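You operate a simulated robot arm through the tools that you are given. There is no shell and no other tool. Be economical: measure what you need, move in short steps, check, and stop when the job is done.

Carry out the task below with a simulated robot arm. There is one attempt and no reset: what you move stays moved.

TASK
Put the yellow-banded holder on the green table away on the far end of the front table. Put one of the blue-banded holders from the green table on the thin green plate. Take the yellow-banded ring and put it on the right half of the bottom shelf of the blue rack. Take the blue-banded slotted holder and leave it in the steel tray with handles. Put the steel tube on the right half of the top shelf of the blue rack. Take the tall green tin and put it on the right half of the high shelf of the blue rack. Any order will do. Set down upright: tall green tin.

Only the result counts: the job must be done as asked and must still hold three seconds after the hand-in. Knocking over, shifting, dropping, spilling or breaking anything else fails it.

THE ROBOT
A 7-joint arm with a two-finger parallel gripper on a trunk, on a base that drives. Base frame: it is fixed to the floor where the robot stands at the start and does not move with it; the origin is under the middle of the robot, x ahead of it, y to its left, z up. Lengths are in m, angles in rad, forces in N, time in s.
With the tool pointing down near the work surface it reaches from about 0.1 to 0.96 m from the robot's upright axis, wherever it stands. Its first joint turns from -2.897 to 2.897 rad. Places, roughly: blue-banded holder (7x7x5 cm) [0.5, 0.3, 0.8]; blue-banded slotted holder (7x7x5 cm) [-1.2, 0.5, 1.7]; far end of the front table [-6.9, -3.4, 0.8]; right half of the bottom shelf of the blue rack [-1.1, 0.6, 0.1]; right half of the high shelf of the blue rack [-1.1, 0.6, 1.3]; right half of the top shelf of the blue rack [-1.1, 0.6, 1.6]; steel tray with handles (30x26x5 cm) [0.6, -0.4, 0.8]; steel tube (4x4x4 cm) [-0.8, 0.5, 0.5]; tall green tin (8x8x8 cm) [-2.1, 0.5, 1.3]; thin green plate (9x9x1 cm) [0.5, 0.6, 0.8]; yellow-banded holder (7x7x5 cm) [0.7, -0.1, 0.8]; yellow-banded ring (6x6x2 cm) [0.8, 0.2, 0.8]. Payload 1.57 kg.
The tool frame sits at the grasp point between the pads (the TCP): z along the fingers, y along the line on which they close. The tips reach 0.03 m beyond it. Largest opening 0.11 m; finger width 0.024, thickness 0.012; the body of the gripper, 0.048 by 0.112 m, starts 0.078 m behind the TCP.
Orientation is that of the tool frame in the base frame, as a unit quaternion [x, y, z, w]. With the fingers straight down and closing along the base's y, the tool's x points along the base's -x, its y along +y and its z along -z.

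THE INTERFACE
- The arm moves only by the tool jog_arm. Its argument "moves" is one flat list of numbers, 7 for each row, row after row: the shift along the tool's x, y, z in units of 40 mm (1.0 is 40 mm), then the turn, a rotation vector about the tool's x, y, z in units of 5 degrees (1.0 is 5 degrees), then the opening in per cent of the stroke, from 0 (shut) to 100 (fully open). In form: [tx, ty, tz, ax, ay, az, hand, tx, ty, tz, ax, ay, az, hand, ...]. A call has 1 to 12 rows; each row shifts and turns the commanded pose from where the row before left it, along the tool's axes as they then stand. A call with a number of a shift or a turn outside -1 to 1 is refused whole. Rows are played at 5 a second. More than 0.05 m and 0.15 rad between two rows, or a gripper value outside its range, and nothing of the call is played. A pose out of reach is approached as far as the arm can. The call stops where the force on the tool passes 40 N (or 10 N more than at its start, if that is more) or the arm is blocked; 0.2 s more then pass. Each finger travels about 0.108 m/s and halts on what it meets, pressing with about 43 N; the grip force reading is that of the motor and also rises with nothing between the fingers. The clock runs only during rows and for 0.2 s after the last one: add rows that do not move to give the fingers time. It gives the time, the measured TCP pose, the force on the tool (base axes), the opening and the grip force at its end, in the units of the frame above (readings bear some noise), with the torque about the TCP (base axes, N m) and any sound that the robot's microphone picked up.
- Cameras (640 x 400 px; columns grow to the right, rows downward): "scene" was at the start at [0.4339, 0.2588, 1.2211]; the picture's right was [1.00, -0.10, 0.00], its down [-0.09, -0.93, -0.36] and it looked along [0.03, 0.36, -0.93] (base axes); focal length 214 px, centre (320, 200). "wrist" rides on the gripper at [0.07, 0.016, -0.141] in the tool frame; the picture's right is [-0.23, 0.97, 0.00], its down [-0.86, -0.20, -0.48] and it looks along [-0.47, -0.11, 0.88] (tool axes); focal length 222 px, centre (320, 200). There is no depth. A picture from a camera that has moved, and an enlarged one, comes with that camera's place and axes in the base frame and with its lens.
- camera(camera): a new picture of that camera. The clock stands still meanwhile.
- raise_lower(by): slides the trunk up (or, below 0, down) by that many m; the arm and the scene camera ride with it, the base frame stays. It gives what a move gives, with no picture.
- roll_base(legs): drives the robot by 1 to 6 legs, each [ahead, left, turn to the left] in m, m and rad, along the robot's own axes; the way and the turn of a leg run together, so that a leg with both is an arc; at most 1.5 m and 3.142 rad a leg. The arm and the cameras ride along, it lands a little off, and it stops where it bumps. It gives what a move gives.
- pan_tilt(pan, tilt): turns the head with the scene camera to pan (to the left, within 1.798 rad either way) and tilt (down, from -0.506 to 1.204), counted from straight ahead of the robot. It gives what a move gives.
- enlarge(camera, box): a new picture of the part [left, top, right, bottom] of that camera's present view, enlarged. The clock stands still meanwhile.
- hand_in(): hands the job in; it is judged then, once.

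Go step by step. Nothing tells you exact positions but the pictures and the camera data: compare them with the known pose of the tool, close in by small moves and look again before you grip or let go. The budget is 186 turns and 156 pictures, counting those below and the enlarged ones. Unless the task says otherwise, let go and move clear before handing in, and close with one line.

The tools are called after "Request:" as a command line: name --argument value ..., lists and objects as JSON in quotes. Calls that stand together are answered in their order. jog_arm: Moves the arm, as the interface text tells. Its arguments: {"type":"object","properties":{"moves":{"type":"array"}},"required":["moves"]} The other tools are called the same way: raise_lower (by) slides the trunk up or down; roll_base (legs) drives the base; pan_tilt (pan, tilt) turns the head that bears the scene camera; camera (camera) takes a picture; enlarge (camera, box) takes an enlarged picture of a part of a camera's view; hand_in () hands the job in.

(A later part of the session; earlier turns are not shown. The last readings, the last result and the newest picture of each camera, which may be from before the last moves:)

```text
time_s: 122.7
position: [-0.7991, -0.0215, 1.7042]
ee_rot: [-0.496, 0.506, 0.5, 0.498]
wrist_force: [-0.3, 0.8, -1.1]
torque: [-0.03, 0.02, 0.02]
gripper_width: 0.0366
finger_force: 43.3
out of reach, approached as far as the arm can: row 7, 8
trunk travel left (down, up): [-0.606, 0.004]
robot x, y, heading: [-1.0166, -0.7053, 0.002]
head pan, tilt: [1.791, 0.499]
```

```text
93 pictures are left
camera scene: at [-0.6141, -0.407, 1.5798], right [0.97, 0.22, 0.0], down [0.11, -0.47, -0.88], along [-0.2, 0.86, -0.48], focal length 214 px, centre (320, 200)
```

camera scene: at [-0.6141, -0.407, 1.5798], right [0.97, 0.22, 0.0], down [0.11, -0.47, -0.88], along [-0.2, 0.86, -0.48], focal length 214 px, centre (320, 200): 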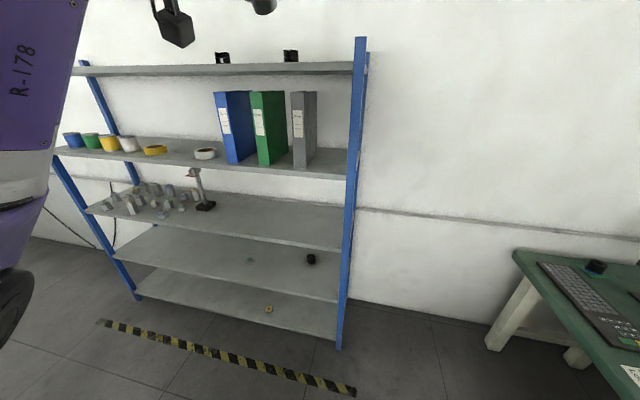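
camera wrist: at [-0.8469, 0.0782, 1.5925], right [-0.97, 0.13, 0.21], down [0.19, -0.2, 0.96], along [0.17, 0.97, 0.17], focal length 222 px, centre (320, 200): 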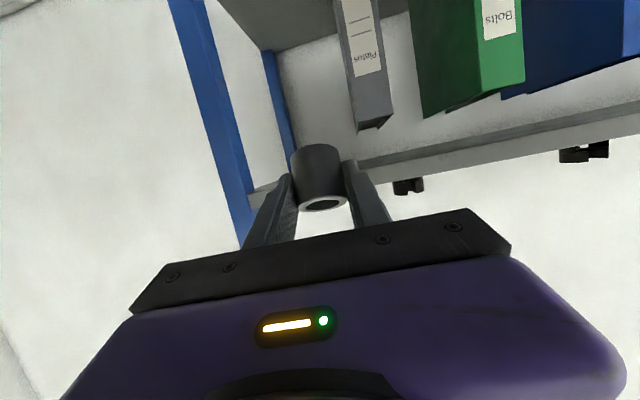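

That height works with a horizontal tool. To set the tube upright I'll regrasp it horizontally: first put it down near the front edge of the empty third shelf.

Request:
jog_arm --moves '[1, 0, 0, 0, 1, 0, 0, 1, 0, 0, 0, 1, 0, 0, 1, 0, 0, 0, 1, 0, 0, 0.8, 0, 0, 0, 1, 0, 0, 0.8, 0, 0, 0, 1, 0, 0, 0.8, 0, 0, 0, 1, 0, 0, 0.8, 0, 0, 0, 1, 0, 0, 0.8, 0, 0, 0, 1, 0, 0, 0.8, 0, 0, 0, 1, 0, 0, 0, 0, 0, 0, 0, 0, 0]'

Request:
raise_lower --by -0.4

Request:
camera --camera "wrist"

Request:
camera --camera "scene"

```text
time_s: 124.8
position: [-0.8033, -0.1218, 1.4173]
ee_rot: [-0.65, 0.659, 0.271, 0.266]
wrist_force: [0.5, 0.4, -1.3]
torque: [0.0, 0.01, -0.01]
gripper_width: 0.036
finger_force: 43.3
trunk travel left (down, up): [-0.606, 0.004]
robot x, y, heading: [-1.023, -0.6996, 0.005]
head pan, tilt: [1.791, 0.499]
```

```text
time_s: 128.7
position: [-0.8036, -0.1223, 1.0182]
ee_rot: [-0.65, 0.658, 0.272, 0.265]
wrist_force: [0.3, -0.4, -2.1]
torque: [-0.02, 0.02, -0.01]
gripper_width: 0.0362
finger_force: 43.2
trunk travel left (down, up): [-0.206, 0.404]
robot x, y, heading: [-1.0229, -0.7021, 0.01]
head pan, tilt: [1.791, 0.499]
```

```text
92 pictures are left
camera wrist: at [-0.8192, -0.2707, 1.0689], right [-0.97, 0.17, 0.17], down [0.21, 0.27, 0.94], along [0.11, 0.95, -0.3], focal length 222 px, centre (320, 200)
```

wrist: 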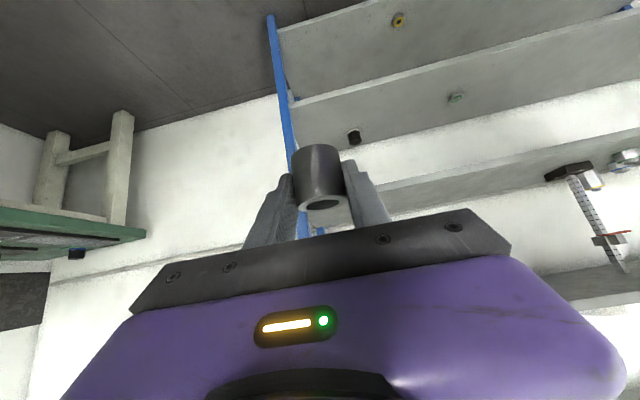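

```text
91 pictures are left
camera scene: at [-0.6141, -0.407, 1.1798], right [0.97, 0.22, 0.0], down [0.11, -0.47, -0.88], along [-0.2, 0.86, -0.48], focal length 214 px, centre (320, 200)
```

scene: 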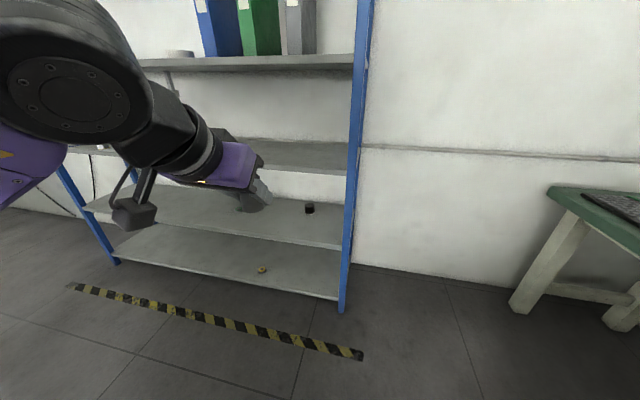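

Drive 0.42 m toward the rack and look.

Request:
roll_base --legs '[[0, 0.42, 0]]'

Request:
camera --camera "wrist"

Request:
camera --camera "scene"

```text
time_s: 131.3
position: [-0.8072, 0.299, 1.017]
ee_rot: [-0.651, 0.657, 0.272, 0.265]
wrist_force: [0.2, -1.9, -1.4]
torque: [-0.02, 0.0, -0.01]
gripper_width: 0.0362
finger_force: 43.0
trunk travel left (down, up): [-0.206, 0.404]
robot x, y, heading: [-1.0235, -0.2836, 0.011]
head pan, tilt: [1.791, 0.499]
```

```text
90 pictures are left
camera wrist: at [-0.8234, 0.1502, 1.0688], right [-0.97, 0.17, 0.17], down [0.21, 0.27, 0.94], along [0.11, 0.95, -0.3], focal length 222 px, centre (320, 200)
```

wrist: 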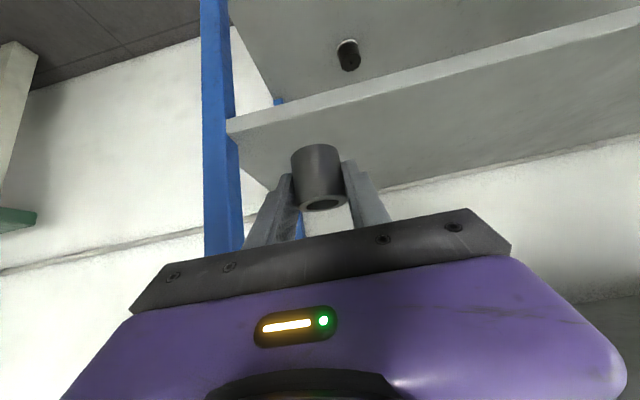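

```text
89 pictures are left
camera scene: at [-0.618, 0.0144, 1.1798], right [0.97, 0.23, 0.0], down [0.11, -0.47, -0.88], along [-0.2, 0.85, -0.48], focal length 214 px, centre (320, 200)
```

scene: 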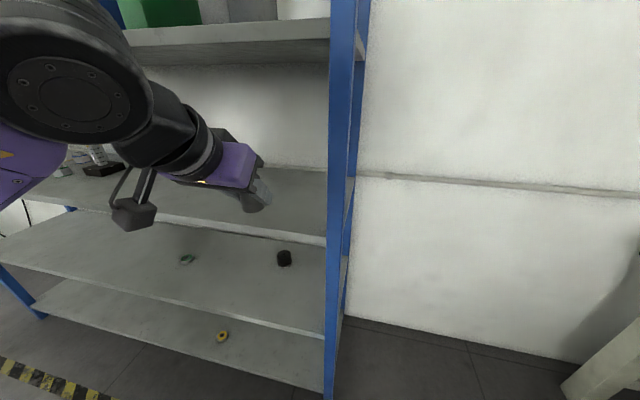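

Shelf three top ≈0.876. Move in over the front strip and lower.

Request:
jog_arm --moves '[-0.557, 0, 0.557, 0, 0, 0, 0, -0.557, 0, 0.557, 0, 0, 0, 0, -0.557, 0, 0.557, 0, 0, 0, 0, -0.557, 0, 0.557, 0, 0, 0, 0, 0.5, 0, 0.5, 0, 0, 0, 0, 0.5, 0, 0.5, 0, 0, 0, 0, 0.45, 0, 0.45, 0, 0, 0, 0, 0, 0, 0, 0, 0, 0, 0]'

Request:
camera --camera "wrist"

```text
time_s: 133.1
position: [-0.8096, 0.4233, 0.9355]
ee_rot: [-0.651, 0.657, 0.272, 0.265]
wrist_force: [-0.1, -1.6, -0.8]
torque: [0.0, -0.01, 0.05]
gripper_width: 0.0347
finger_force: 41.8
trunk travel left (down, up): [-0.206, 0.404]
robot x, y, heading: [-1.0269, -0.2787, 0.011]
head pan, tilt: [1.791, 0.499]
```

```text
88 pictures are left
camera wrist: at [-0.8243, 0.2752, 0.9861], right [-0.97, 0.17, 0.17], down [0.21, 0.27, 0.94], along [0.11, 0.95, -0.3], focal length 222 px, centre (320, 200)
```

wrist: 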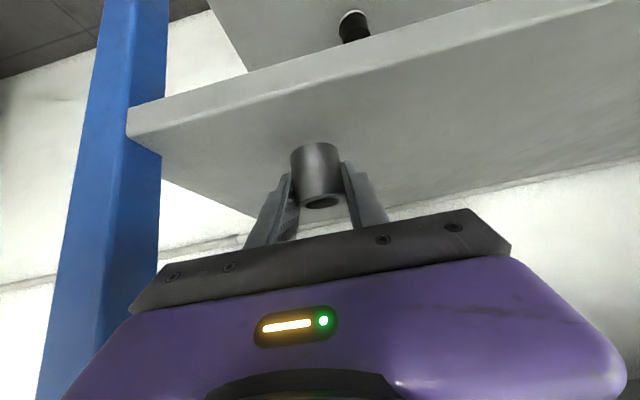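

Grip width is creeping, so I set it down promptly.

Request:
jog_arm --moves '[0.28, 0, 0.28, 0, 0, 0, 0, 0, 0, 0, 0, 0, 0, 0]'

Request:
jog_arm --moves '[0.06, 0, 0.06, 0, 0, 0, 0, 0, 0, 0, 0, 0, 0, 0]'

Request:
camera --camera "wrist"

```text
time_s: 133.7
position: [-0.8099, 0.4238, 0.9206]
ee_rot: [-0.651, 0.657, 0.272, 0.265]
wrist_force: [-0.1, -0.8, -1.6]
torque: [-0.03, -0.03, 0.02]
gripper_width: 0.0349
finger_force: 42.0
trunk travel left (down, up): [-0.206, 0.404]
robot x, y, heading: [-1.0242, -0.2803, 0.009]
head pan, tilt: [1.791, 0.499]
```

```text
time_s: 134.3
position: [-0.8098, 0.4242, 0.917]
ee_rot: [-0.651, 0.658, 0.271, 0.264]
wrist_force: [0.0, 0.2, -0.1]
torque: [0.02, -0.01, 0.01]
gripper_width: 0.0347
finger_force: 41.5
trunk travel left (down, up): [-0.206, 0.404]
robot x, y, heading: [-1.024, -0.2816, 0.006]
head pan, tilt: [1.791, 0.499]
```

```text
87 pictures are left
camera wrist: at [-0.8244, 0.2754, 0.9674], right [-0.97, 0.17, 0.17], down [0.21, 0.27, 0.94], along [0.11, 0.95, -0.3], focal length 222 px, centre (320, 200)
```

wrist: 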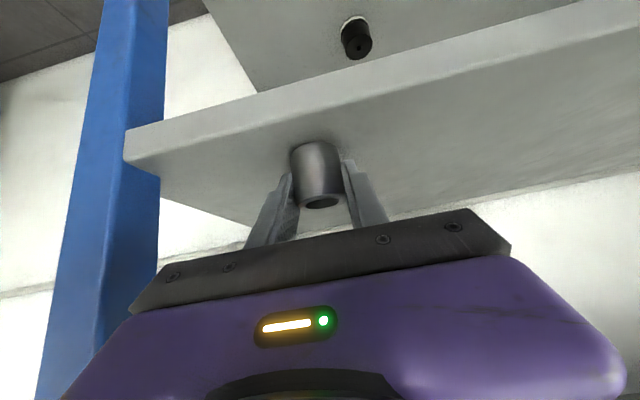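

Contact reached (weight off). Release and back off along the tool axis.

Request:
jog_arm --moves '[0.02, 0, 0.02, 0, 0, 0, 0, 0, 0, 0, 0, 0, 0, 50, 0, 0, 0, 0, 0, 0, 75, 0, 0, 0, 0, 0, 0, 75, 0, 0, 0, 0, 0, 0, 75, 0, 0, -0.9, 0, 0, 0, 75, 0, 0, -0.9, 0, 0, 0, 75, 0, 0, -0.9, 0, 0, 0, 75, 0.7, 0, -0.7, 0, 0, 0, 75, 0.7, 0, -0.7, 0, 0, 0, 75, 0, 0, 0, 0, 0, 0, 75]'

Request:
camera --camera "wrist"

```text
time_s: 136.7
position: [-0.8085, 0.2696, 0.9925]
ee_rot: [-0.651, 0.657, 0.272, 0.266]
wrist_force: [0.3, 0.7, -0.4]
torque: [0.04, 0.01, 0.02]
gripper_width: 0.083
finger_force: 0.1
trunk travel left (down, up): [-0.206, 0.404]
robot x, y, heading: [-1.0227, -0.2777, 0.009]
head pan, tilt: [1.791, 0.499]
```

```text
86 pictures are left
camera wrist: at [-0.8235, 0.1206, 1.0433], right [-0.97, 0.17, 0.17], down [0.21, 0.27, 0.94], along [0.11, 0.95, -0.3], focal length 222 px, centre (320, 200)
```

wrist: 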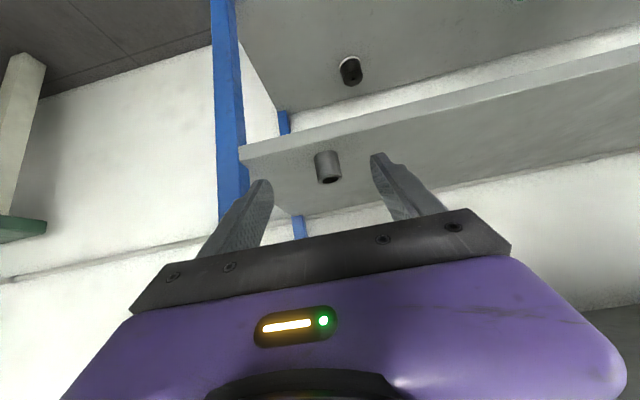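

The tube stands upright on shelf three. Now I flip the tool 180° about its axis (camera on top) for horizontal work.

Request:
jog_arm --moves '[0.3, 0, -0.3, 0, 0, 1, 75, 0, 0, 0, 0, 0, 1, 75, 0, 0, 0, 0, 0, 1, 75, 0, 0, 0, 0, 0, 1, 75, 0, 0, 0, 0, 0, 1, 75, 0, 0, 0, 0, 0, 1, 75, 0, 0, 0, 0, 0, 1, 75, 0, 0, 0, 0, 0, 1, 75, 0, 0, 0, 0, 0, 1, 75, 0, 0, 0, 0, 0, 1, 75, 0, 0, 0, 0, 0, 1, 75, 0, 0, 0, 0, 0, 1, 75]'

Request:
jog_arm --moves '[0, 0, 0, 0, 0, 1, 75, 0, 0, 0, 0, 0, 1, 75, 0, 0, 0, 0, 0, 1, 75, 0, 0, 0, 0, 0, 1, 75, 0, 0, 0, 0, 0, 1, 75, 0, 0, 0, 0, 0, 1, 75, 0, 0, 0, 0, 0, 1, 75, 0, 0, 0, 0, 0, 1, 75, 0, 0, 0, 0, 0, 1, 75, 0, 0, 0, 0, 0, 1, 75, 0, 0, 0, 0, 0, 1, 75, 0, 0, 0, 0, 0, 1, 75]'

Request:
jog_arm --moves '[0, 0, 0, 0, 0, 1, 75, 0, 0, 0, 0, 0, 1, 75, 0, 0, 0, 0, 0, 1, 75, 0, 0, 0, 0, 0, 1, 75, 0, 0, 0, 0, 0, 1, 75, 0, 0, 0, 0, 0, 1, 75, 0, 0, 0, 0, 0, 1, 75, 0, 0, 0, 0, 0, 1, 75, 0, 0, 0, 0, 0, 1, 75, 0, 0, 0, 0, 0, 1, 75, 0, 0, 0, 0, 0, 1, 75, 0, 0, 0, 0, 0, 1, 75]'

```text
time_s: 139.3
position: [-0.8097, 0.252, 0.9924]
ee_rot: [-0.235, 0.895, 0.368, 0.092]
wrist_force: [-0.2, -0.1, -0.3]
torque: [0.0, -0.04, -0.01]
gripper_width: 0.0825
finger_force: 0.1
trunk travel left (down, up): [-0.206, 0.404]
robot x, y, heading: [-1.0226, -0.2785, 0.015]
head pan, tilt: [1.791, 0.499]
```

```text
time_s: 141.9
position: [-0.8099, 0.2511, 0.9928]
ee_rot: [0.246, 0.892, 0.366, -0.103]
wrist_force: [0.7, -0.4, 0.4]
torque: [-0.01, 0.02, -0.03]
gripper_width: 0.0824
finger_force: 0.1
trunk travel left (down, up): [-0.206, 0.404]
robot x, y, heading: [-1.026, -0.2805, 0.009]
head pan, tilt: [1.791, 0.499]
```

```text
time_s: 144.5
position: [-0.8081, 0.2515, 0.9909]
ee_rot: [0.658, 0.65, 0.265, -0.272]
wrist_force: [0.2, 0.4, -0.4]
torque: [0.03, -0.01, 0.0]
gripper_width: 0.0826
finger_force: 0.0
trunk travel left (down, up): [-0.206, 0.404]
robot x, y, heading: [-1.0211, -0.2812, 0.011]
head pan, tilt: [1.791, 0.499]
```

Flip done. Now tilt to nearly horizontal (85°) and look.

Request:
jog_arm --moves '[0, 0, -0.5, 0, 1, 0, 75, 0, 0, -0.5, 0, 1, 0, 75, 0, 0, -0.5, 0, 1, 0, 75, 0, 0, 0, 0, 1, 0, 75, 0, 0, 0, 0, 1, 0, 75, 0, 0, 0, 0, 1, 0, 75, 0, 0, 0, 0, 1, 0, 75, 0, 0, 0, 0, 1, 0, 75, 0, 0, 0, 0, 0, 0, 75]'

Request:
camera --camera "wrist"

Request:
camera --camera "scene"

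```text
time_s: 146.5
position: [-0.8172, 0.2247, 1.034]
ee_rot: [0.527, 0.518, 0.474, -0.478]
wrist_force: [-0.3, -0.5, 0.1]
torque: [-0.01, 0.04, 0.0]
gripper_width: 0.0825
finger_force: 0.1
out of reach, approached as far as the arm can: row 6, 7, 8
trunk travel left (down, up): [-0.206, 0.404]
robot x, y, heading: [-1.0251, -0.279, 0.008]
head pan, tilt: [1.791, 0.499]
```

```text
85 pictures are left
camera wrist: at [-0.7981, 0.0913, 1.116], right [0.97, -0.03, -0.24], down [-0.21, -0.55, -0.8], along [-0.11, 0.83, -0.54], focal length 222 px, centre (320, 200)
```

wrist: 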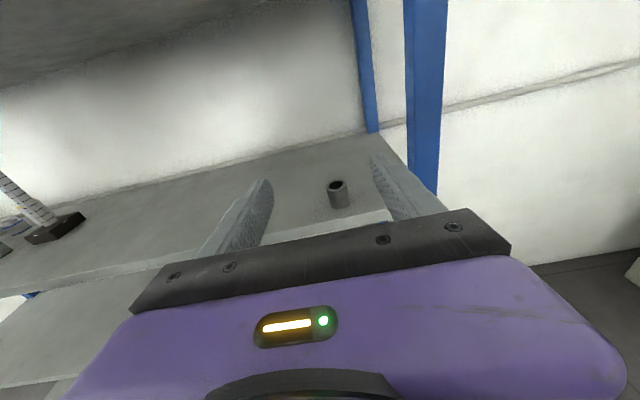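

```text
84 pictures are left
camera scene: at [-0.618, 0.0143, 1.1798], right [0.97, 0.23, 0.0], down [0.11, -0.47, -0.88], along [-0.2, 0.86, -0.48], focal length 214 px, centre (320, 200)
```

scene: 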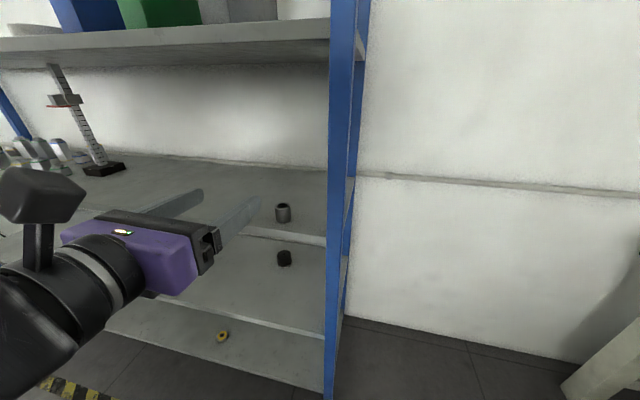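

Tube seen at (-0.81,0.438). I move forward, down, then check alignment.

Request:
jog_arm --moves '[0, 0, 1, 0, 0, 0, 75, 0, 0, 1, 0, 0, 0, 75, -1, 0, 0.1, 0, 0, 0, 75, -1, 0, 0, 0, 0, 0, 75, -1, 0, 0, 0, 0, 0, 75, 0, 0, 0, 0, 0, 0, 75]'

Request:
camera --camera "wrist"

Request:
camera --camera "scene"

```text
time_s: 147.9
position: [-0.8178, 0.2977, 0.9051]
ee_rot: [0.527, 0.519, 0.473, -0.478]
wrist_force: [0.6, 0.3, 0.2]
torque: [0.01, 0.02, -0.01]
gripper_width: 0.0823
finger_force: 0.1
trunk travel left (down, up): [-0.206, 0.404]
robot x, y, heading: [-1.0253, -0.2821, 0.009]
head pan, tilt: [1.791, 0.499]
```

```text
83 pictures are left
camera wrist: at [-0.8001, 0.1635, 0.988], right [0.97, -0.03, -0.24], down [-0.21, -0.56, -0.8], along [-0.11, 0.83, -0.54], focal length 222 px, centre (320, 200)
```

wrist: 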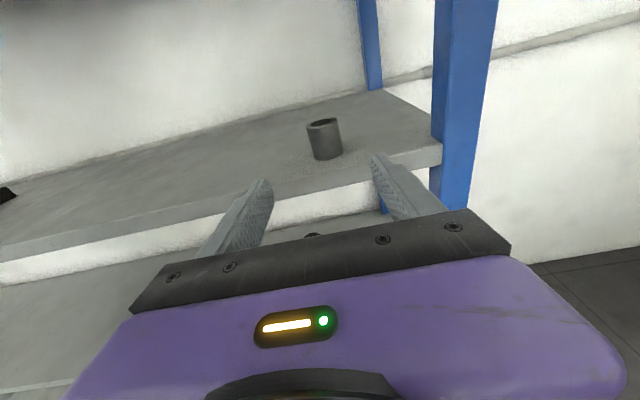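

```text
82 pictures are left
camera scene: at [-0.618, 0.0143, 1.1798], right [0.97, 0.23, 0.0], down [0.11, -0.47, -0.88], along [-0.2, 0.86, -0.48], focal length 214 px, centre (320, 200)
```

scene: 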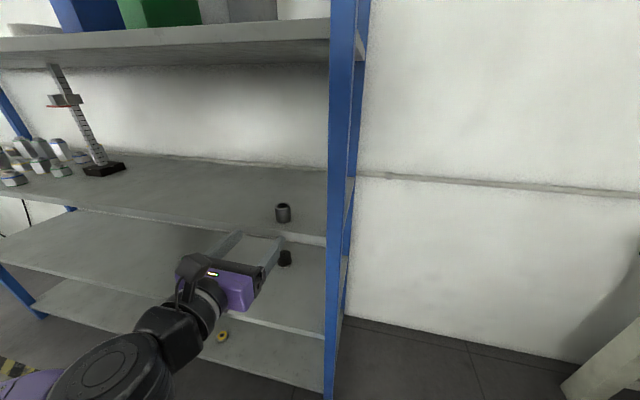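

Request:
jog_arm --moves '[0.06, 0.23, 0.85, 0, 0, 0, 75, 0.06, 0, 0.85, 0, 0, 0, 75, 0.06, 0, 0.85, 0, 0, 0, 75, 0.06, 0, 0.8, 0, 0, 0, 75, 0, 0, 0, 0, 0, 0, 75]'

Request:
camera --camera "wrist"

```text
time_s: 149.1
position: [-0.8078, 0.432, 0.9039]
ee_rot: [0.526, 0.519, 0.473, -0.479]
wrist_force: [0.2, -0.8, 0.0]
torque: [0.02, 0.02, 0.02]
gripper_width: 0.0822
finger_force: 0.1
trunk travel left (down, up): [-0.206, 0.404]
robot x, y, heading: [-1.026, -0.2811, 0.009]
head pan, tilt: [1.791, 0.499]
```

```text
81 pictures are left
camera wrist: at [-0.7905, 0.2975, 0.9855], right [0.97, -0.03, -0.24], down [-0.21, -0.56, -0.8], along [-0.11, 0.83, -0.54], focal length 222 px, centre (320, 200)
```

wrist: 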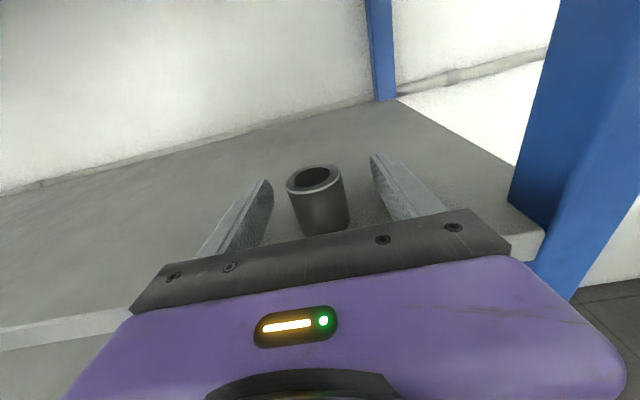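

Centred. Grip and lift.

Request:
jog_arm --moves '[0, 0, 0, 0, 0, 0, 0, 0, 0, 0, 0, 0, 0, 0, 0, 0, 0, 0, 0, 0, 0, 0.5, 0, 0, 0, 0, 0, 0, 0.5, 0, 0, 0, 0, 0, 0, 0, 0, 0, 0, 0, 0, 0]'

Request:
camera --camera "wrist"

```text
time_s: 150.5
position: [-0.8073, 0.4367, 0.9429]
ee_rot: [0.527, 0.519, 0.474, -0.478]
wrist_force: [0.4, -0.2, -1.1]
torque: [0.01, 0.0, 0.0]
gripper_width: 0.0345
finger_force: 42.2
trunk travel left (down, up): [-0.206, 0.404]
robot x, y, heading: [-1.0254, -0.2844, 0.01]
head pan, tilt: [1.791, 0.499]
```

```text
80 pictures are left
camera wrist: at [-0.7897, 0.3022, 1.0258], right [0.97, -0.03, -0.24], down [-0.21, -0.56, -0.8], along [-0.11, 0.83, -0.55], focal length 222 px, centre (320, 200)
```

wrist: 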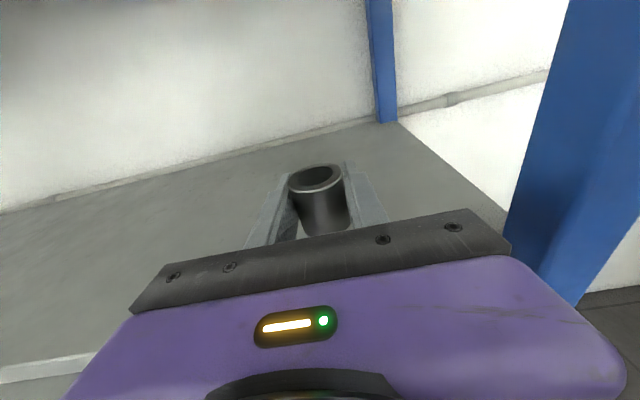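

Held. Back the base away, raise the trunk, climb to z≈1.70 with the tool horizontal.

Request:
roll_base --legs '[[0, -0.42, 0]]'

Request:
raise_lower --by 0.4

Request:
jog_arm --moves '[1, 0, 0.09, 0, 0, 0, 0, 1, 0, -0.09, 0, 0, 0, 0, 1, 0, -0.09, 0, 0, 0, 0, 1, 0, -0.09, 0, 0, 0, 0, 1, 0, -0.09, 0, 0, 0, 0, 1, 0, -0.09, 0, 0, 0, 0, 1, 0, -0.09, 0, 0, 0, 0, 1, 0, -0.09, 0, 0, 0, 0, 0.9, 0, -0.09, 0, 0, 0, 0, 0, 0, 0, 0, 0, 0, 0]'

Request:
camera --camera "wrist"

```text
time_s: 153.0
position: [-0.8031, 0.0155, 0.9442]
ee_rot: [0.528, 0.518, 0.474, -0.478]
wrist_force: [-0.2, -0.1, -1.3]
torque: [0.01, 0.03, 0.03]
gripper_width: 0.0345
finger_force: 41.9
trunk travel left (down, up): [-0.206, 0.404]
robot x, y, heading: [-1.0224, -0.7015, 0.009]
head pan, tilt: [1.791, 0.499]
```

```text
time_s: 156.9
position: [-0.8035, 0.0166, 1.3435]
ee_rot: [0.528, 0.519, 0.473, -0.478]
wrist_force: [-0.5, 0.8, -0.8]
torque: [0.06, -0.01, 0.0]
gripper_width: 0.0347
finger_force: 42.3
trunk travel left (down, up): [-0.606, 0.004]
robot x, y, heading: [-1.019, -0.6996, 0.011]
head pan, tilt: [1.791, 0.499]
```

```text
time_s: 159.1
position: [-0.8006, 0.025, 1.6769]
ee_rot: [0.528, 0.518, 0.474, -0.478]
wrist_force: [0.5, -0.3, -1.5]
torque: [0.02, -0.04, -0.04]
gripper_width: 0.0345
finger_force: 42.1
out of reach, approached as far as the arm can: row 9
trunk travel left (down, up): [-0.606, 0.004]
robot x, y, heading: [-1.0191, -0.7023, 0.008]
head pan, tilt: [1.791, 0.499]
```

```text
79 pictures are left
camera wrist: at [-0.7822, -0.1098, 1.7583], right [0.97, -0.03, -0.24], down [-0.21, -0.56, -0.8], along [-0.11, 0.83, -0.55], focal length 222 px, centre (320, 200)
```

wrist: 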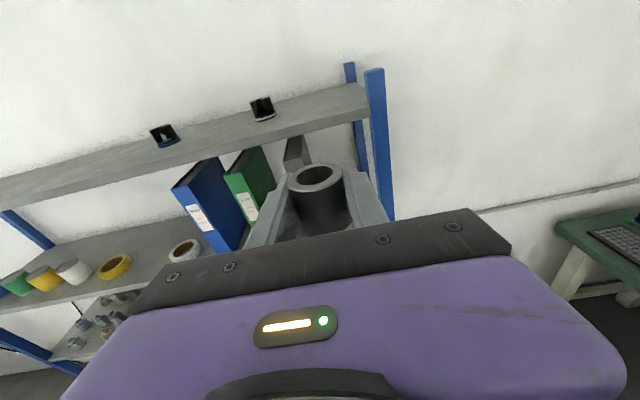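

Request:
enlarge --camera "wrist" --box '[120, 50, 440, 250]'

```text
2.00 times, centred on (280, 150) of wrist
camera zoom: at [-0.7822, -0.1098, 1.7583], right [0.97, -0.03, -0.24], down [-0.21, -0.56, -0.8], along [-0.11, 0.83, -0.55], focal length 444 px, centre (400, 300)
```

zoom: 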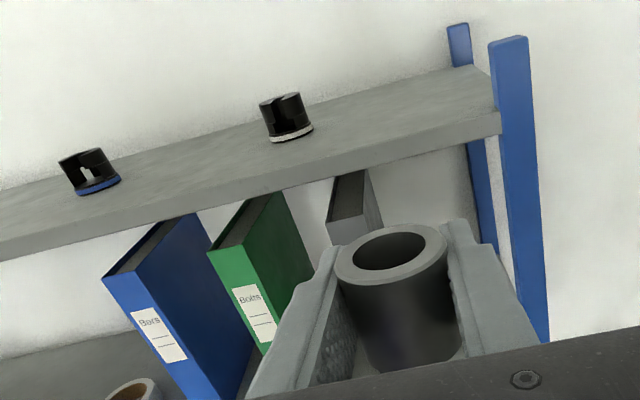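

Top shelf surface ≈1.638, blue-banded slotted holder at about (-1.247,0.534), a white-banded one at (-0.947,0.544). Tube bottom is at about 1.65, so I drive in to y≈0.44.

Request:
roll_base --legs '[[0, 0.3, 0]]'

Request:
enlarge --camera "wrist" --box '[120, 50, 440, 250]'

Request:
pan_tilt --pan 1.79 --tilt 0.0

Request:
camera --camera "scene"

```text
time_s: 161.1
position: [-0.8042, 0.3214, 1.6771]
ee_rot: [0.526, 0.519, 0.473, -0.479]
wrist_force: [0.3, 0.0, -1.3]
torque: [0.01, 0.01, -0.01]
gripper_width: 0.0348
finger_force: 41.8
trunk travel left (down, up): [-0.606, 0.004]
robot x, y, heading: [-1.0219, -0.404, 0.01]
head pan, tilt: [1.791, 0.499]
```

```text
2.00 times, centred on (280, 150) of wrist
camera zoom: at [-0.786, 0.1877, 1.7583], right [0.97, -0.02, -0.24], down [-0.21, -0.56, -0.8], along [-0.11, 0.83, -0.55], focal length 444 px, centre (400, 300)
```

zoom: 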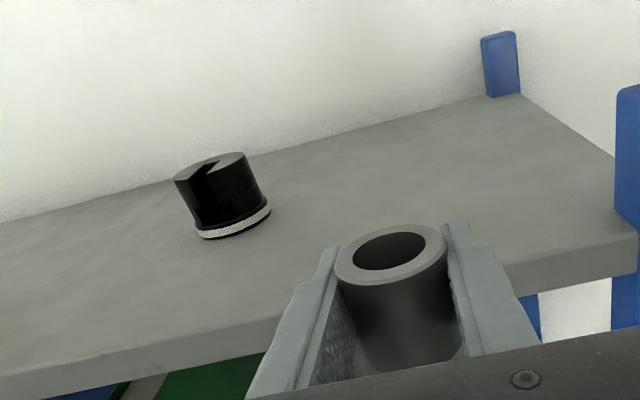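

```text
time_s: 162.0
position: [-0.8045, 0.3219, 1.6763]
ee_rot: [0.527, 0.519, 0.473, -0.478]
wrist_force: [0.4, 0.8, -0.7]
torque: [-0.03, 0.04, -0.01]
gripper_width: 0.0347
finger_force: 41.8
trunk travel left (down, up): [-0.606, 0.004]
robot x, y, heading: [-1.0228, -0.4061, 0.005]
head pan, tilt: [1.791, 0.0]
```

```text
76 pictures are left
camera scene: at [-0.6175, -0.1082, 1.6259], right [0.97, 0.23, 0.0], down [0.0, 0.0, -1.0], along [-0.23, 0.97, 0.0], focal length 214 px, centre (320, 200)
```

scene: 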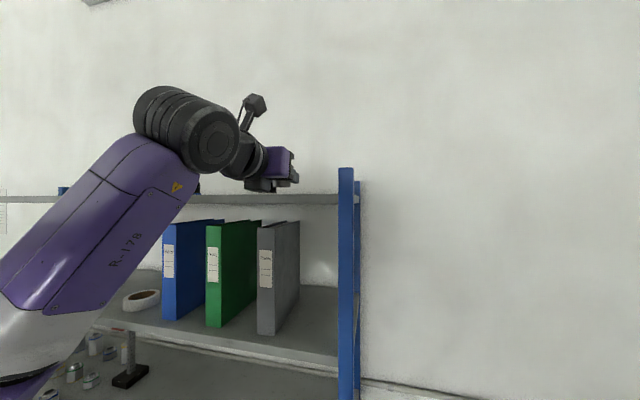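

Request:
roll_base --legs '[[0, 0.12, 0]]'

Request:
jog_arm --moves '[-0.2, 0, 0.02, 0, 0, 0, 0, 0, 0, 0, 0, 0, 0, 0]'

Request:
camera --camera "wrist"

```text
time_s: 163.3
position: [-0.8045, 0.4407, 1.676]
ee_rot: [0.527, 0.519, 0.474, -0.479]
wrist_force: [0.4, -0.4, -0.5]
torque: [-0.02, 0.05, 0.0]
gripper_width: 0.0345
finger_force: 41.7
trunk travel left (down, up): [-0.606, 0.004]
robot x, y, heading: [-1.0267, -0.2822, 0.01]
head pan, tilt: [1.791, 0.0]
```

```text
time_s: 163.9
position: [-0.8053, 0.4403, 1.6686]
ee_rot: [0.527, 0.519, 0.473, -0.478]
wrist_force: [0.8, 0.0, -0.4]
torque: [-0.02, 0.0, 0.0]
gripper_width: 0.0342
finger_force: 42.3
trunk travel left (down, up): [-0.606, 0.004]
robot x, y, heading: [-1.0232, -0.281, 0.009]
head pan, tilt: [1.791, 0.0]
```

```text
75 pictures are left
camera wrist: at [-0.7868, 0.3075, 1.7497], right [0.97, -0.03, -0.24], down [-0.21, -0.56, -0.8], along [-0.11, 0.83, -0.55], focal length 222 px, centre (320, 200)
```

wrist: 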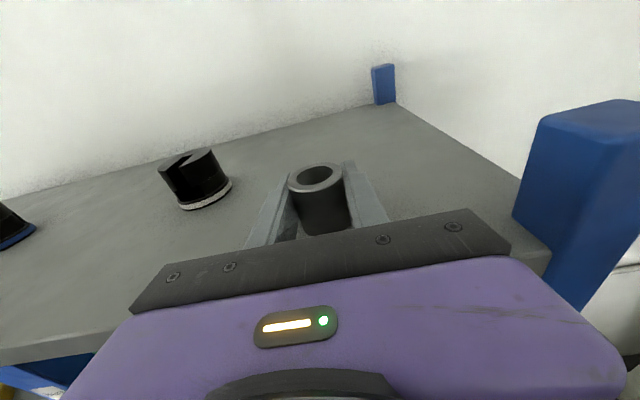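

Lower in tiny steps until contact.

Request:
jog_arm --moves '[-0.06, 0, 0, 0, 0, 0, 0, 0, 0, 0, 0, 0, 0, 0]'

Request:
jog_arm --moves '[-0.05, 0, 0, 0, 0, 0, 0, 0, 0, 0, 0, 0, 0, 0]'

Request:
jog_arm --moves '[-0.05, 0, 0, 0, 0, 0, 0, 0, 0, 0, 0, 0, 0, 0]'

```text
time_s: 164.5
position: [-0.8055, 0.4397, 1.6661]
ee_rot: [0.527, 0.518, 0.474, -0.478]
wrist_force: [-0.1, 0.0, -1.4]
torque: [0.0, 0.0, 0.02]
gripper_width: 0.0348
finger_force: 42.5
trunk travel left (down, up): [-0.606, 0.004]
robot x, y, heading: [-1.0227, -0.2848, 0.011]
head pan, tilt: [1.791, 0.0]
```

```text
time_s: 165.1
position: [-0.8049, 0.4414, 1.6633]
ee_rot: [0.527, 0.518, 0.474, -0.478]
wrist_force: [-0.5, 0.4, -0.5]
torque: [0.02, -0.01, 0.02]
gripper_width: 0.0346
finger_force: 42.0
trunk travel left (down, up): [-0.606, 0.004]
robot x, y, heading: [-1.0239, -0.2842, 0.011]
head pan, tilt: [1.791, 0.0]
```

```text
time_s: 165.7
position: [-0.8051, 0.4407, 1.6634]
ee_rot: [0.527, 0.517, 0.475, -0.478]
wrist_force: [1.0, 3.2, 10.3]
torque: [-0.05, -0.22, 0.06]
gripper_width: 0.0348
finger_force: 42.4
trunk travel left (down, up): [-0.606, 0.004]
robot x, y, heading: [-1.0232, -0.2844, 0.01]
head pan, tilt: [1.791, 0.0]
```

Contact. Release and retreat straight back.

Request:
jog_arm --moves '[0.03, 0, 0, 0, 0, 0, 0, 0, 0, 0, 0, 0, 0, 45, 0, 0, 0, 0, 0, 0, 70, 0, 0, 0, 0, 0, 0, 70, 0.06, 0, -0.7, 0, 0, 0, 70, 0.06, 0, -0.9, 0, 0, 0, 70, 0.06, 0, -0.9, 0, 0, 0, 70, 0, 0, 0, 0, 0, 0, 70]'

Request:
camera --camera "wrist"

```text
time_s: 167.5
position: [-0.8052, 0.3417, 1.6798]
ee_rot: [0.528, 0.518, 0.474, -0.478]
wrist_force: [-0.9, 0.2, 0.3]
torque: [0.0, 0.0, -0.01]
gripper_width: 0.0769
finger_force: 0.0
trunk travel left (down, up): [-0.606, 0.004]
robot x, y, heading: [-1.027, -0.2886, 0.007]
head pan, tilt: [1.791, 0.0]
```

```text
74 pictures are left
camera wrist: at [-0.7867, 0.2079, 1.7625], right [0.97, -0.03, -0.24], down [-0.21, -0.56, -0.8], along [-0.11, 0.83, -0.55], focal length 222 px, centre (320, 200)
```

wrist: 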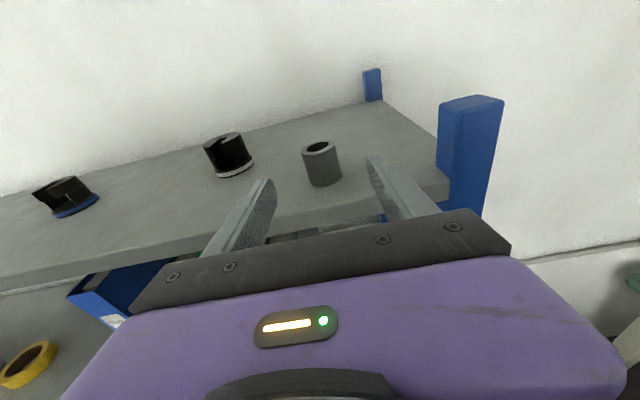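

The tube is on the top shelf. Next the blue-banded slotted holder at about (-1.247,0.534): drive back along the rack.

Request:
roll_base --legs '[[0, -0.1, 0], [-0.443, 0, 0]]'

Request:
camera --camera "wrist"

```text
time_s: 170.9
position: [-1.24, 0.2383, 1.6807]
ee_rot: [0.53, 0.517, 0.475, -0.476]
wrist_force: [-0.5, -0.2, 0.5]
torque: [0.02, -0.01, -0.01]
gripper_width: 0.077
finger_force: 0.1
trunk travel left (down, up): [-0.606, 0.004]
robot x, y, heading: [-1.4646, -0.3865, 0.005]
head pan, tilt: [1.791, 0.0]
```

```text
73 pictures are left
camera wrist: at [-1.2226, 0.1034, 1.7624], right [0.97, -0.03, -0.24], down [-0.22, -0.55, -0.8], along [-0.11, 0.83, -0.55], focal length 222 px, centre (320, 200)
```

wrist: 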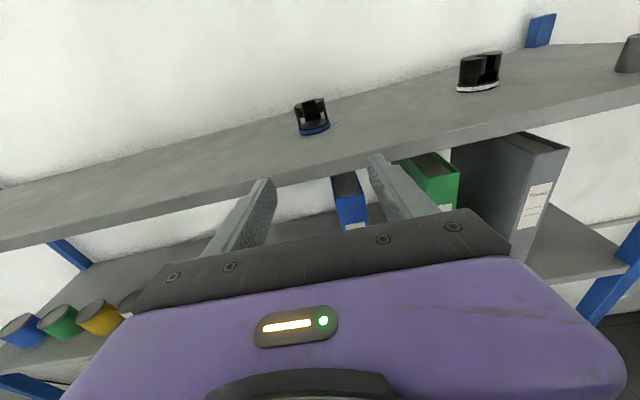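

Holder at (-1.249,0.534). I extend the arm 0.1 m, open wider, then drive in.

Request:
jog_arm --moves '[0.06, -0.22, 0.85, 0, 0, 0, 85, 0.06, 0, 0.85, 0, 0, 0, 85, 0.06, 0, 0.8, 0, 0, 0, 85, 0, 0, 0, 0, 0, 0, 85]'

Request:
roll_base --legs '[[0, 0.1, 0]]'

Request:
camera --camera "wrist"

Request:
camera --camera "scene"

```text
time_s: 171.9
position: [-1.2475, 0.3388, 1.6775]
ee_rot: [0.527, 0.516, 0.476, -0.479]
wrist_force: [0.0, 0.1, 0.1]
torque: [-0.01, -0.01, -0.01]
gripper_width: 0.0935
finger_force: 0.1
trunk travel left (down, up): [-0.606, 0.004]
robot x, y, heading: [-1.4648, -0.3885, 0.005]
head pan, tilt: [1.791, 0.0]
```

```text
time_s: 173.0
position: [-1.2484, 0.4377, 1.6765]
ee_rot: [0.528, 0.517, 0.475, -0.478]
wrist_force: [-0.1, 0.1, 0.1]
torque: [0.01, -0.03, 0.0]
gripper_width: 0.0937
finger_force: 0.2
trunk travel left (down, up): [-0.606, 0.004]
robot x, y, heading: [-1.4604, -0.2827, 0.006]
head pan, tilt: [1.791, 0.0]
```

```text
72 pictures are left
camera wrist: at [-1.231, 0.304, 1.7582], right [0.97, -0.03, -0.24], down [-0.22, -0.55, -0.81], along [-0.11, 0.83, -0.54], focal length 222 px, centre (320, 200)
```

wrist: 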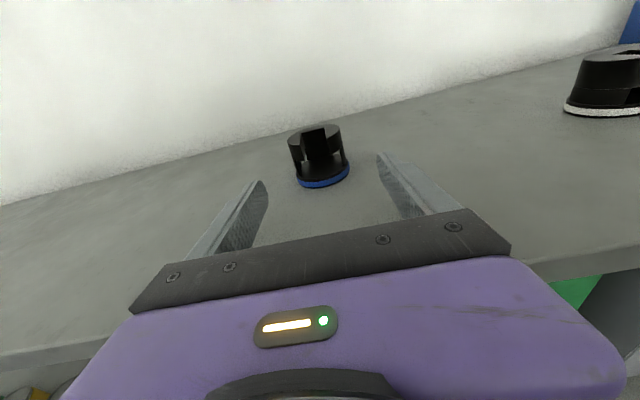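

```text
71 pictures are left
camera scene: at [-1.0562, 0.0061, 1.626], right [0.97, 0.22, 0.0], down [0.0, 0.0, -1.0], along [-0.22, 0.97, 0.0], focal length 214 px, centre (320, 200)
```

scene: 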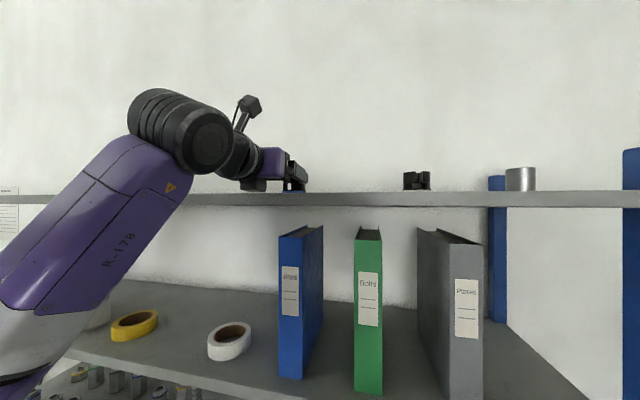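

Aligned. Drive in 0.085 m.

Request:
roll_base --legs '[[0, 0.085, 0]]'

Request:
camera --camera "wrist"

Request:
camera --camera "scene"

```text
time_s: 174.1
position: [-1.2487, 0.5237, 1.6775]
ee_rot: [0.527, 0.517, 0.476, -0.479]
wrist_force: [-0.9, -5.1, 9.5]
torque: [-0.97, -0.1, -0.12]
gripper_width: 0.0935
finger_force: 0.0
trunk travel left (down, up): [-0.606, 0.004]
robot x, y, heading: [-1.4645, -0.2029, 0.006]
head pan, tilt: [1.791, 0.0]
```

```text
70 pictures are left
camera wrist: at [-1.2314, 0.3898, 1.7589], right [0.97, -0.03, -0.24], down [-0.22, -0.55, -0.81], along [-0.11, 0.83, -0.54], focal length 222 px, centre (320, 200)
```

wrist: 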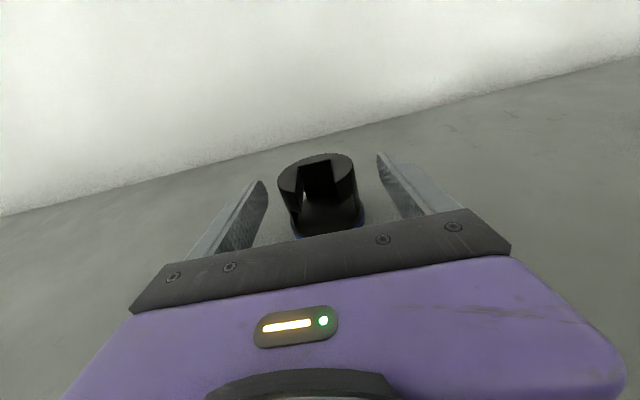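

```text
69 pictures are left
camera scene: at [-1.0566, 0.0923, 1.6261], right [0.98, 0.22, 0.0], down [0.0, 0.0, -1.0], along [-0.22, 0.98, 0.0], focal length 214 px, centre (320, 200)
```

scene: 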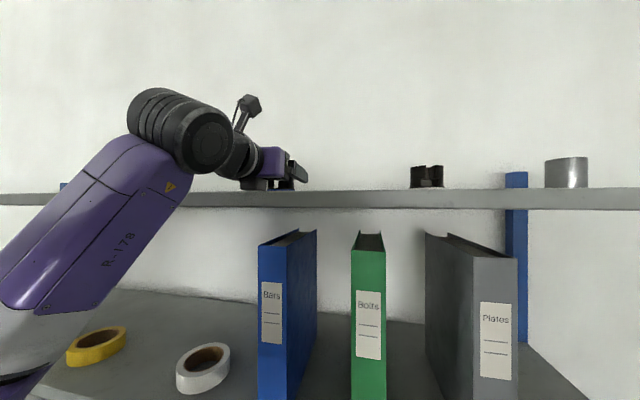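

A hand part lightly touches the shelf, but the holder is centred between the pads. I grip it now, then lift.

Request:
jog_arm --moves '[0.06, 0, 0, 0, 0, 0, 0, 0, 0, 0, 0, 0, 0, 0, 0, 0, 0, 0, 0, 0, 0, 0, 0, 0, 0, 0, 0, 0]'

Request:
jog_arm --moves '[0.15, 0, 0, 0, 0, 0, 0, 0.25, 0, -0.1, 0, 0, 0, 0, 0, 0, 0, 0, 0, 0, 0]'

Request:
camera --camera "wrist"

```text
time_s: 175.1
position: [-1.2491, 0.5247, 1.6777]
ee_rot: [0.527, 0.516, 0.477, -0.478]
wrist_force: [-2.8, 0.7, 3.4]
torque: [0.08, -0.25, 0.06]
gripper_width: 0.0563
finger_force: 42.9
trunk travel left (down, up): [-0.606, 0.004]
robot x, y, heading: [-1.4612, -0.1954, 0.004]
head pan, tilt: [1.791, 0.0]
```

```text
time_s: 175.9
position: [-1.2486, 0.5193, 1.6783]
ee_rot: [0.527, 0.516, 0.476, -0.479]
wrist_force: [0.0, 1.7, -0.9]
torque: [0.08, -0.22, 0.06]
gripper_width: 0.0567
finger_force: 42.7
out of reach, approached as far as the arm can: row 1, 2
trunk travel left (down, up): [-0.606, 0.004]
robot x, y, heading: [-1.4627, -0.2016, 0.002]
head pan, tilt: [1.791, 0.0]
```

```text
68 pictures are left
camera wrist: at [-1.231, 0.3856, 1.759], right [0.97, -0.03, -0.24], down [-0.22, -0.55, -0.81], along [-0.11, 0.83, -0.54], focal length 222 px, centre (320, 200)
```

wrist: 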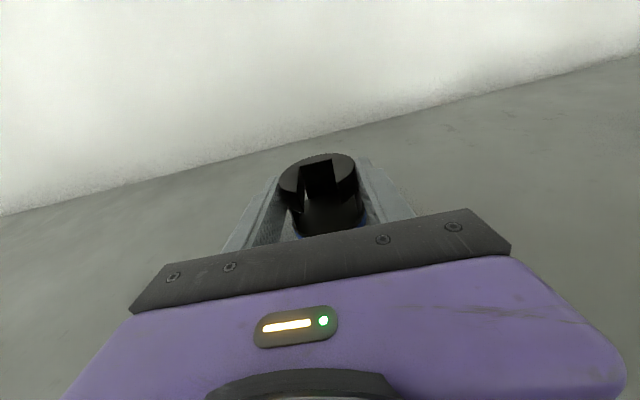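

Gripped. Raise the trunk its last 4 mm and pull back and up.

Request:
raise_lower --by 0.004

Request:
jog_arm --moves '[0.25, 0, -0.6, 0, 0, 0, 0, 0.25, 0, -0.8, 0, 0, 0, 0, 0.2, 0, -0.9, 0, 0, 0, 0, 0, 0, 0, 0, 0, 0, 0]'

Request:
camera --camera "wrist"

```text
time_s: 176.4
position: [-1.2493, 0.5204, 1.6822]
ee_rot: [0.527, 0.517, 0.475, -0.478]
wrist_force: [-0.5, 0.2, -7.7]
torque: [-0.1, 0.01, 0.01]
gripper_width: 0.0566
finger_force: 42.8
trunk travel left (down, up): [-0.61, 0.0]
robot x, y, heading: [-1.4656, -0.2018, 0.005]
head pan, tilt: [1.791, 0.0]
```

```text
time_s: 177.4
position: [-1.2485, 0.4302, 1.6886]
ee_rot: [0.526, 0.515, 0.477, -0.48]
wrist_force: [-0.5, 0.1, -8.6]
torque: [-0.16, 0.02, -0.03]
gripper_width: 0.0564
finger_force: 43.2
out of reach, approached as far as the arm can: row 1, 2, 3
trunk travel left (down, up): [-0.61, 0.0]
robot x, y, heading: [-1.4618, -0.1977, 0.002]
head pan, tilt: [1.791, 0.0]
```

```text
67 pictures are left
camera wrist: at [-1.231, 0.295, 1.7686], right [0.97, -0.03, -0.24], down [-0.22, -0.55, -0.81], along [-0.11, 0.84, -0.54], focal length 222 px, centre (320, 200)
```

wrist: 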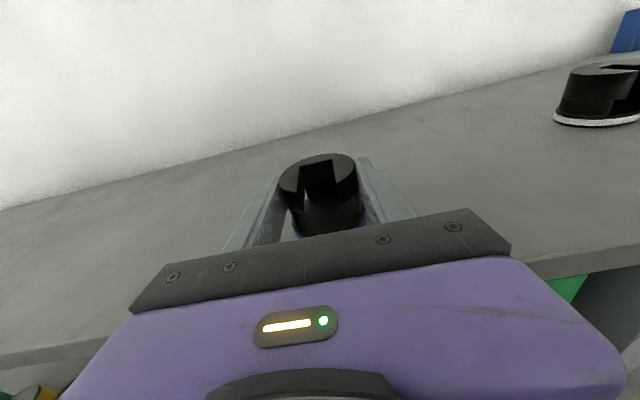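

Full weight carried. Back away from the rack, drive forward and turn right 90° so the green table will be on my left.

Request:
roll_base --legs '[[0, -0.4, 0], [0.76, 0, 0], [0, 0, -1.571]]'

Request:
pan_tilt --pan 1.4 --tilt 0.6

Request:
camera --camera "scene"

Request:
pan_tilt --pan 0.0 --tilt 0.5

Request:
camera --camera "scene"

```text
time_s: 187.5
position: [-0.0669, -0.8085, 1.6882]
ee_rot: [0.736, -0.007, 0.677, -0.002]
wrist_force: [-0.3, 0.1, -7.9]
torque: [0.0, 0.13, -0.03]
gripper_width: 0.0563
finger_force: 42.7
trunk travel left (down, up): [-0.61, 0.0]
robot x, y, heading: [-0.6993, -0.5899, -1.564]
head pan, tilt: [1.791, 0.0]
```

```text
time_s: 188.5
position: [-0.0672, -0.8077, 1.6873]
ee_rot: [0.736, -0.008, 0.677, -0.001]
wrist_force: [-0.2, -0.9, -8.8]
torque: [-0.02, 0.14, 0.02]
gripper_width: 0.0565
finger_force: 43.0
trunk travel left (down, up): [-0.61, 0.0]
robot x, y, heading: [-0.6979, -0.593, -1.568]
head pan, tilt: [1.4, 0.6]
```

```text
66 pictures are left
camera scene: at [-0.4061, -1.0307, 1.5744], right [-0.17, -0.99, 0.0], down [-0.56, 0.09, -0.83], along [0.81, -0.14, -0.56], focal length 214 px, centre (320, 200)
```

scene: 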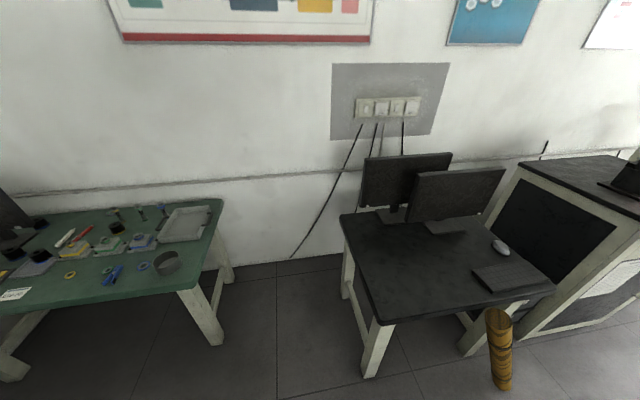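

```text
time_s: 190.1
position: [-0.0671, -0.8084, 1.688]
ee_rot: [0.736, -0.008, 0.677, -0.002]
wrist_force: [0.7, 0.3, -8.2]
torque: [0.04, 0.15, -0.02]
gripper_width: 0.0565
finger_force: 42.9
trunk travel left (down, up): [-0.61, 0.0]
robot x, y, heading: [-0.6966, -0.5951, -1.564]
head pan, tilt: [0.0, 0.499]
```

```text
65 pictures are left
camera scene: at [-0.4929, -1.1071, 1.5834], right [-1.0, 0.0, 0.0], down [0.0, 0.48, -0.88], along [0.0, -0.88, -0.48], focal length 214 px, centre (320, 200)
```

scene: 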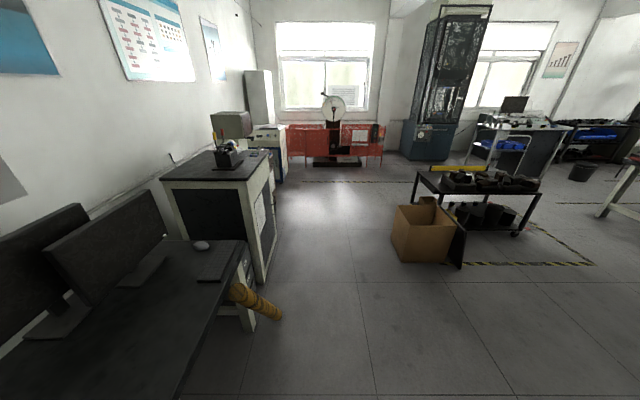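

The steel tray is at about (0.645,-0.423). I back up and slide left to bring it in front of the tool.

Request:
roll_base --legs '[[-0.39, 0, 0], [0, 0.6, 0]]'

Request:
pan_tilt --pan 1.6 --tilt 0.9

Request:
camera --camera "scene"

Request:
camera --camera "wrist"

```text
time_s: 195.5
position: [0.535, -0.4175, 1.6883]
ee_rot: [0.737, -0.009, 0.676, -0.001]
wrist_force: [-0.6, 0.0, -8.5]
torque: [0.03, 0.12, -0.01]
gripper_width: 0.0565
finger_force: 43.0
trunk travel left (down, up): [-0.61, 0.0]
robot x, y, heading: [-0.0949, -0.2009, -1.571]
head pan, tilt: [0.0, 0.499]
```

```text
time_s: 197.2
position: [0.5356, -0.4178, 1.6882]
ee_rot: [0.736, -0.008, 0.676, -0.002]
wrist_force: [-0.7, 0.0, -6.6]
torque: [-0.04, 0.17, 0.0]
gripper_width: 0.0564
finger_force: 43.4
trunk travel left (down, up): [-0.61, 0.0]
robot x, y, heading: [-0.0947, -0.1993, -1.563]
head pan, tilt: [1.6, 0.901]
```

```text
64 pictures are left
camera scene: at [0.1836, -0.6214, 1.5495], right [0.03, -1.0, 0.0], down [-0.78, -0.02, -0.62], along [0.62, 0.02, -0.78], focal length 214 px, centre (320, 200)
```

scene: 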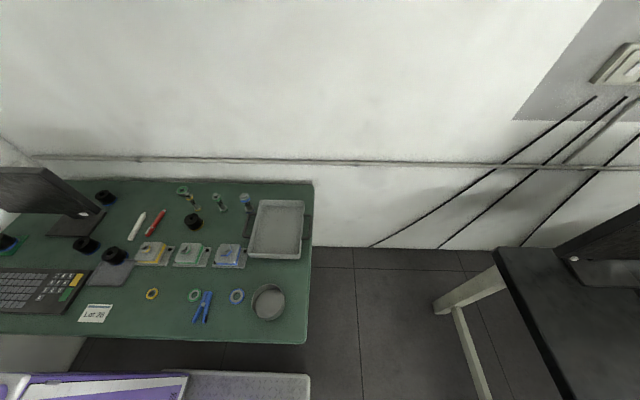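

```text
63 pictures are left
camera wrist: at [0.4013, -0.4327, 1.7684], right [-0.03, -0.97, -0.24], down [-0.55, 0.22, -0.81], along [0.84, 0.11, -0.54], focal length 222 px, centre (320, 200)
```

wrist: 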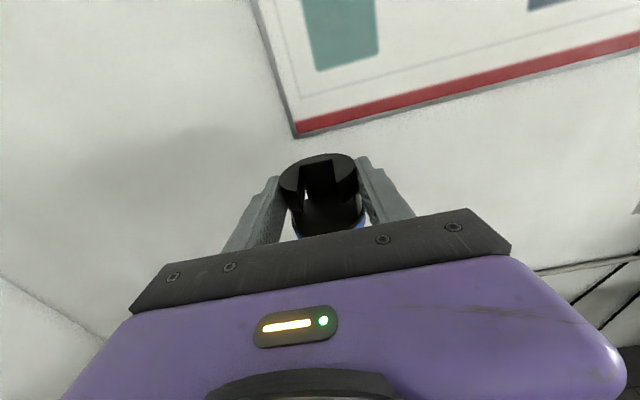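

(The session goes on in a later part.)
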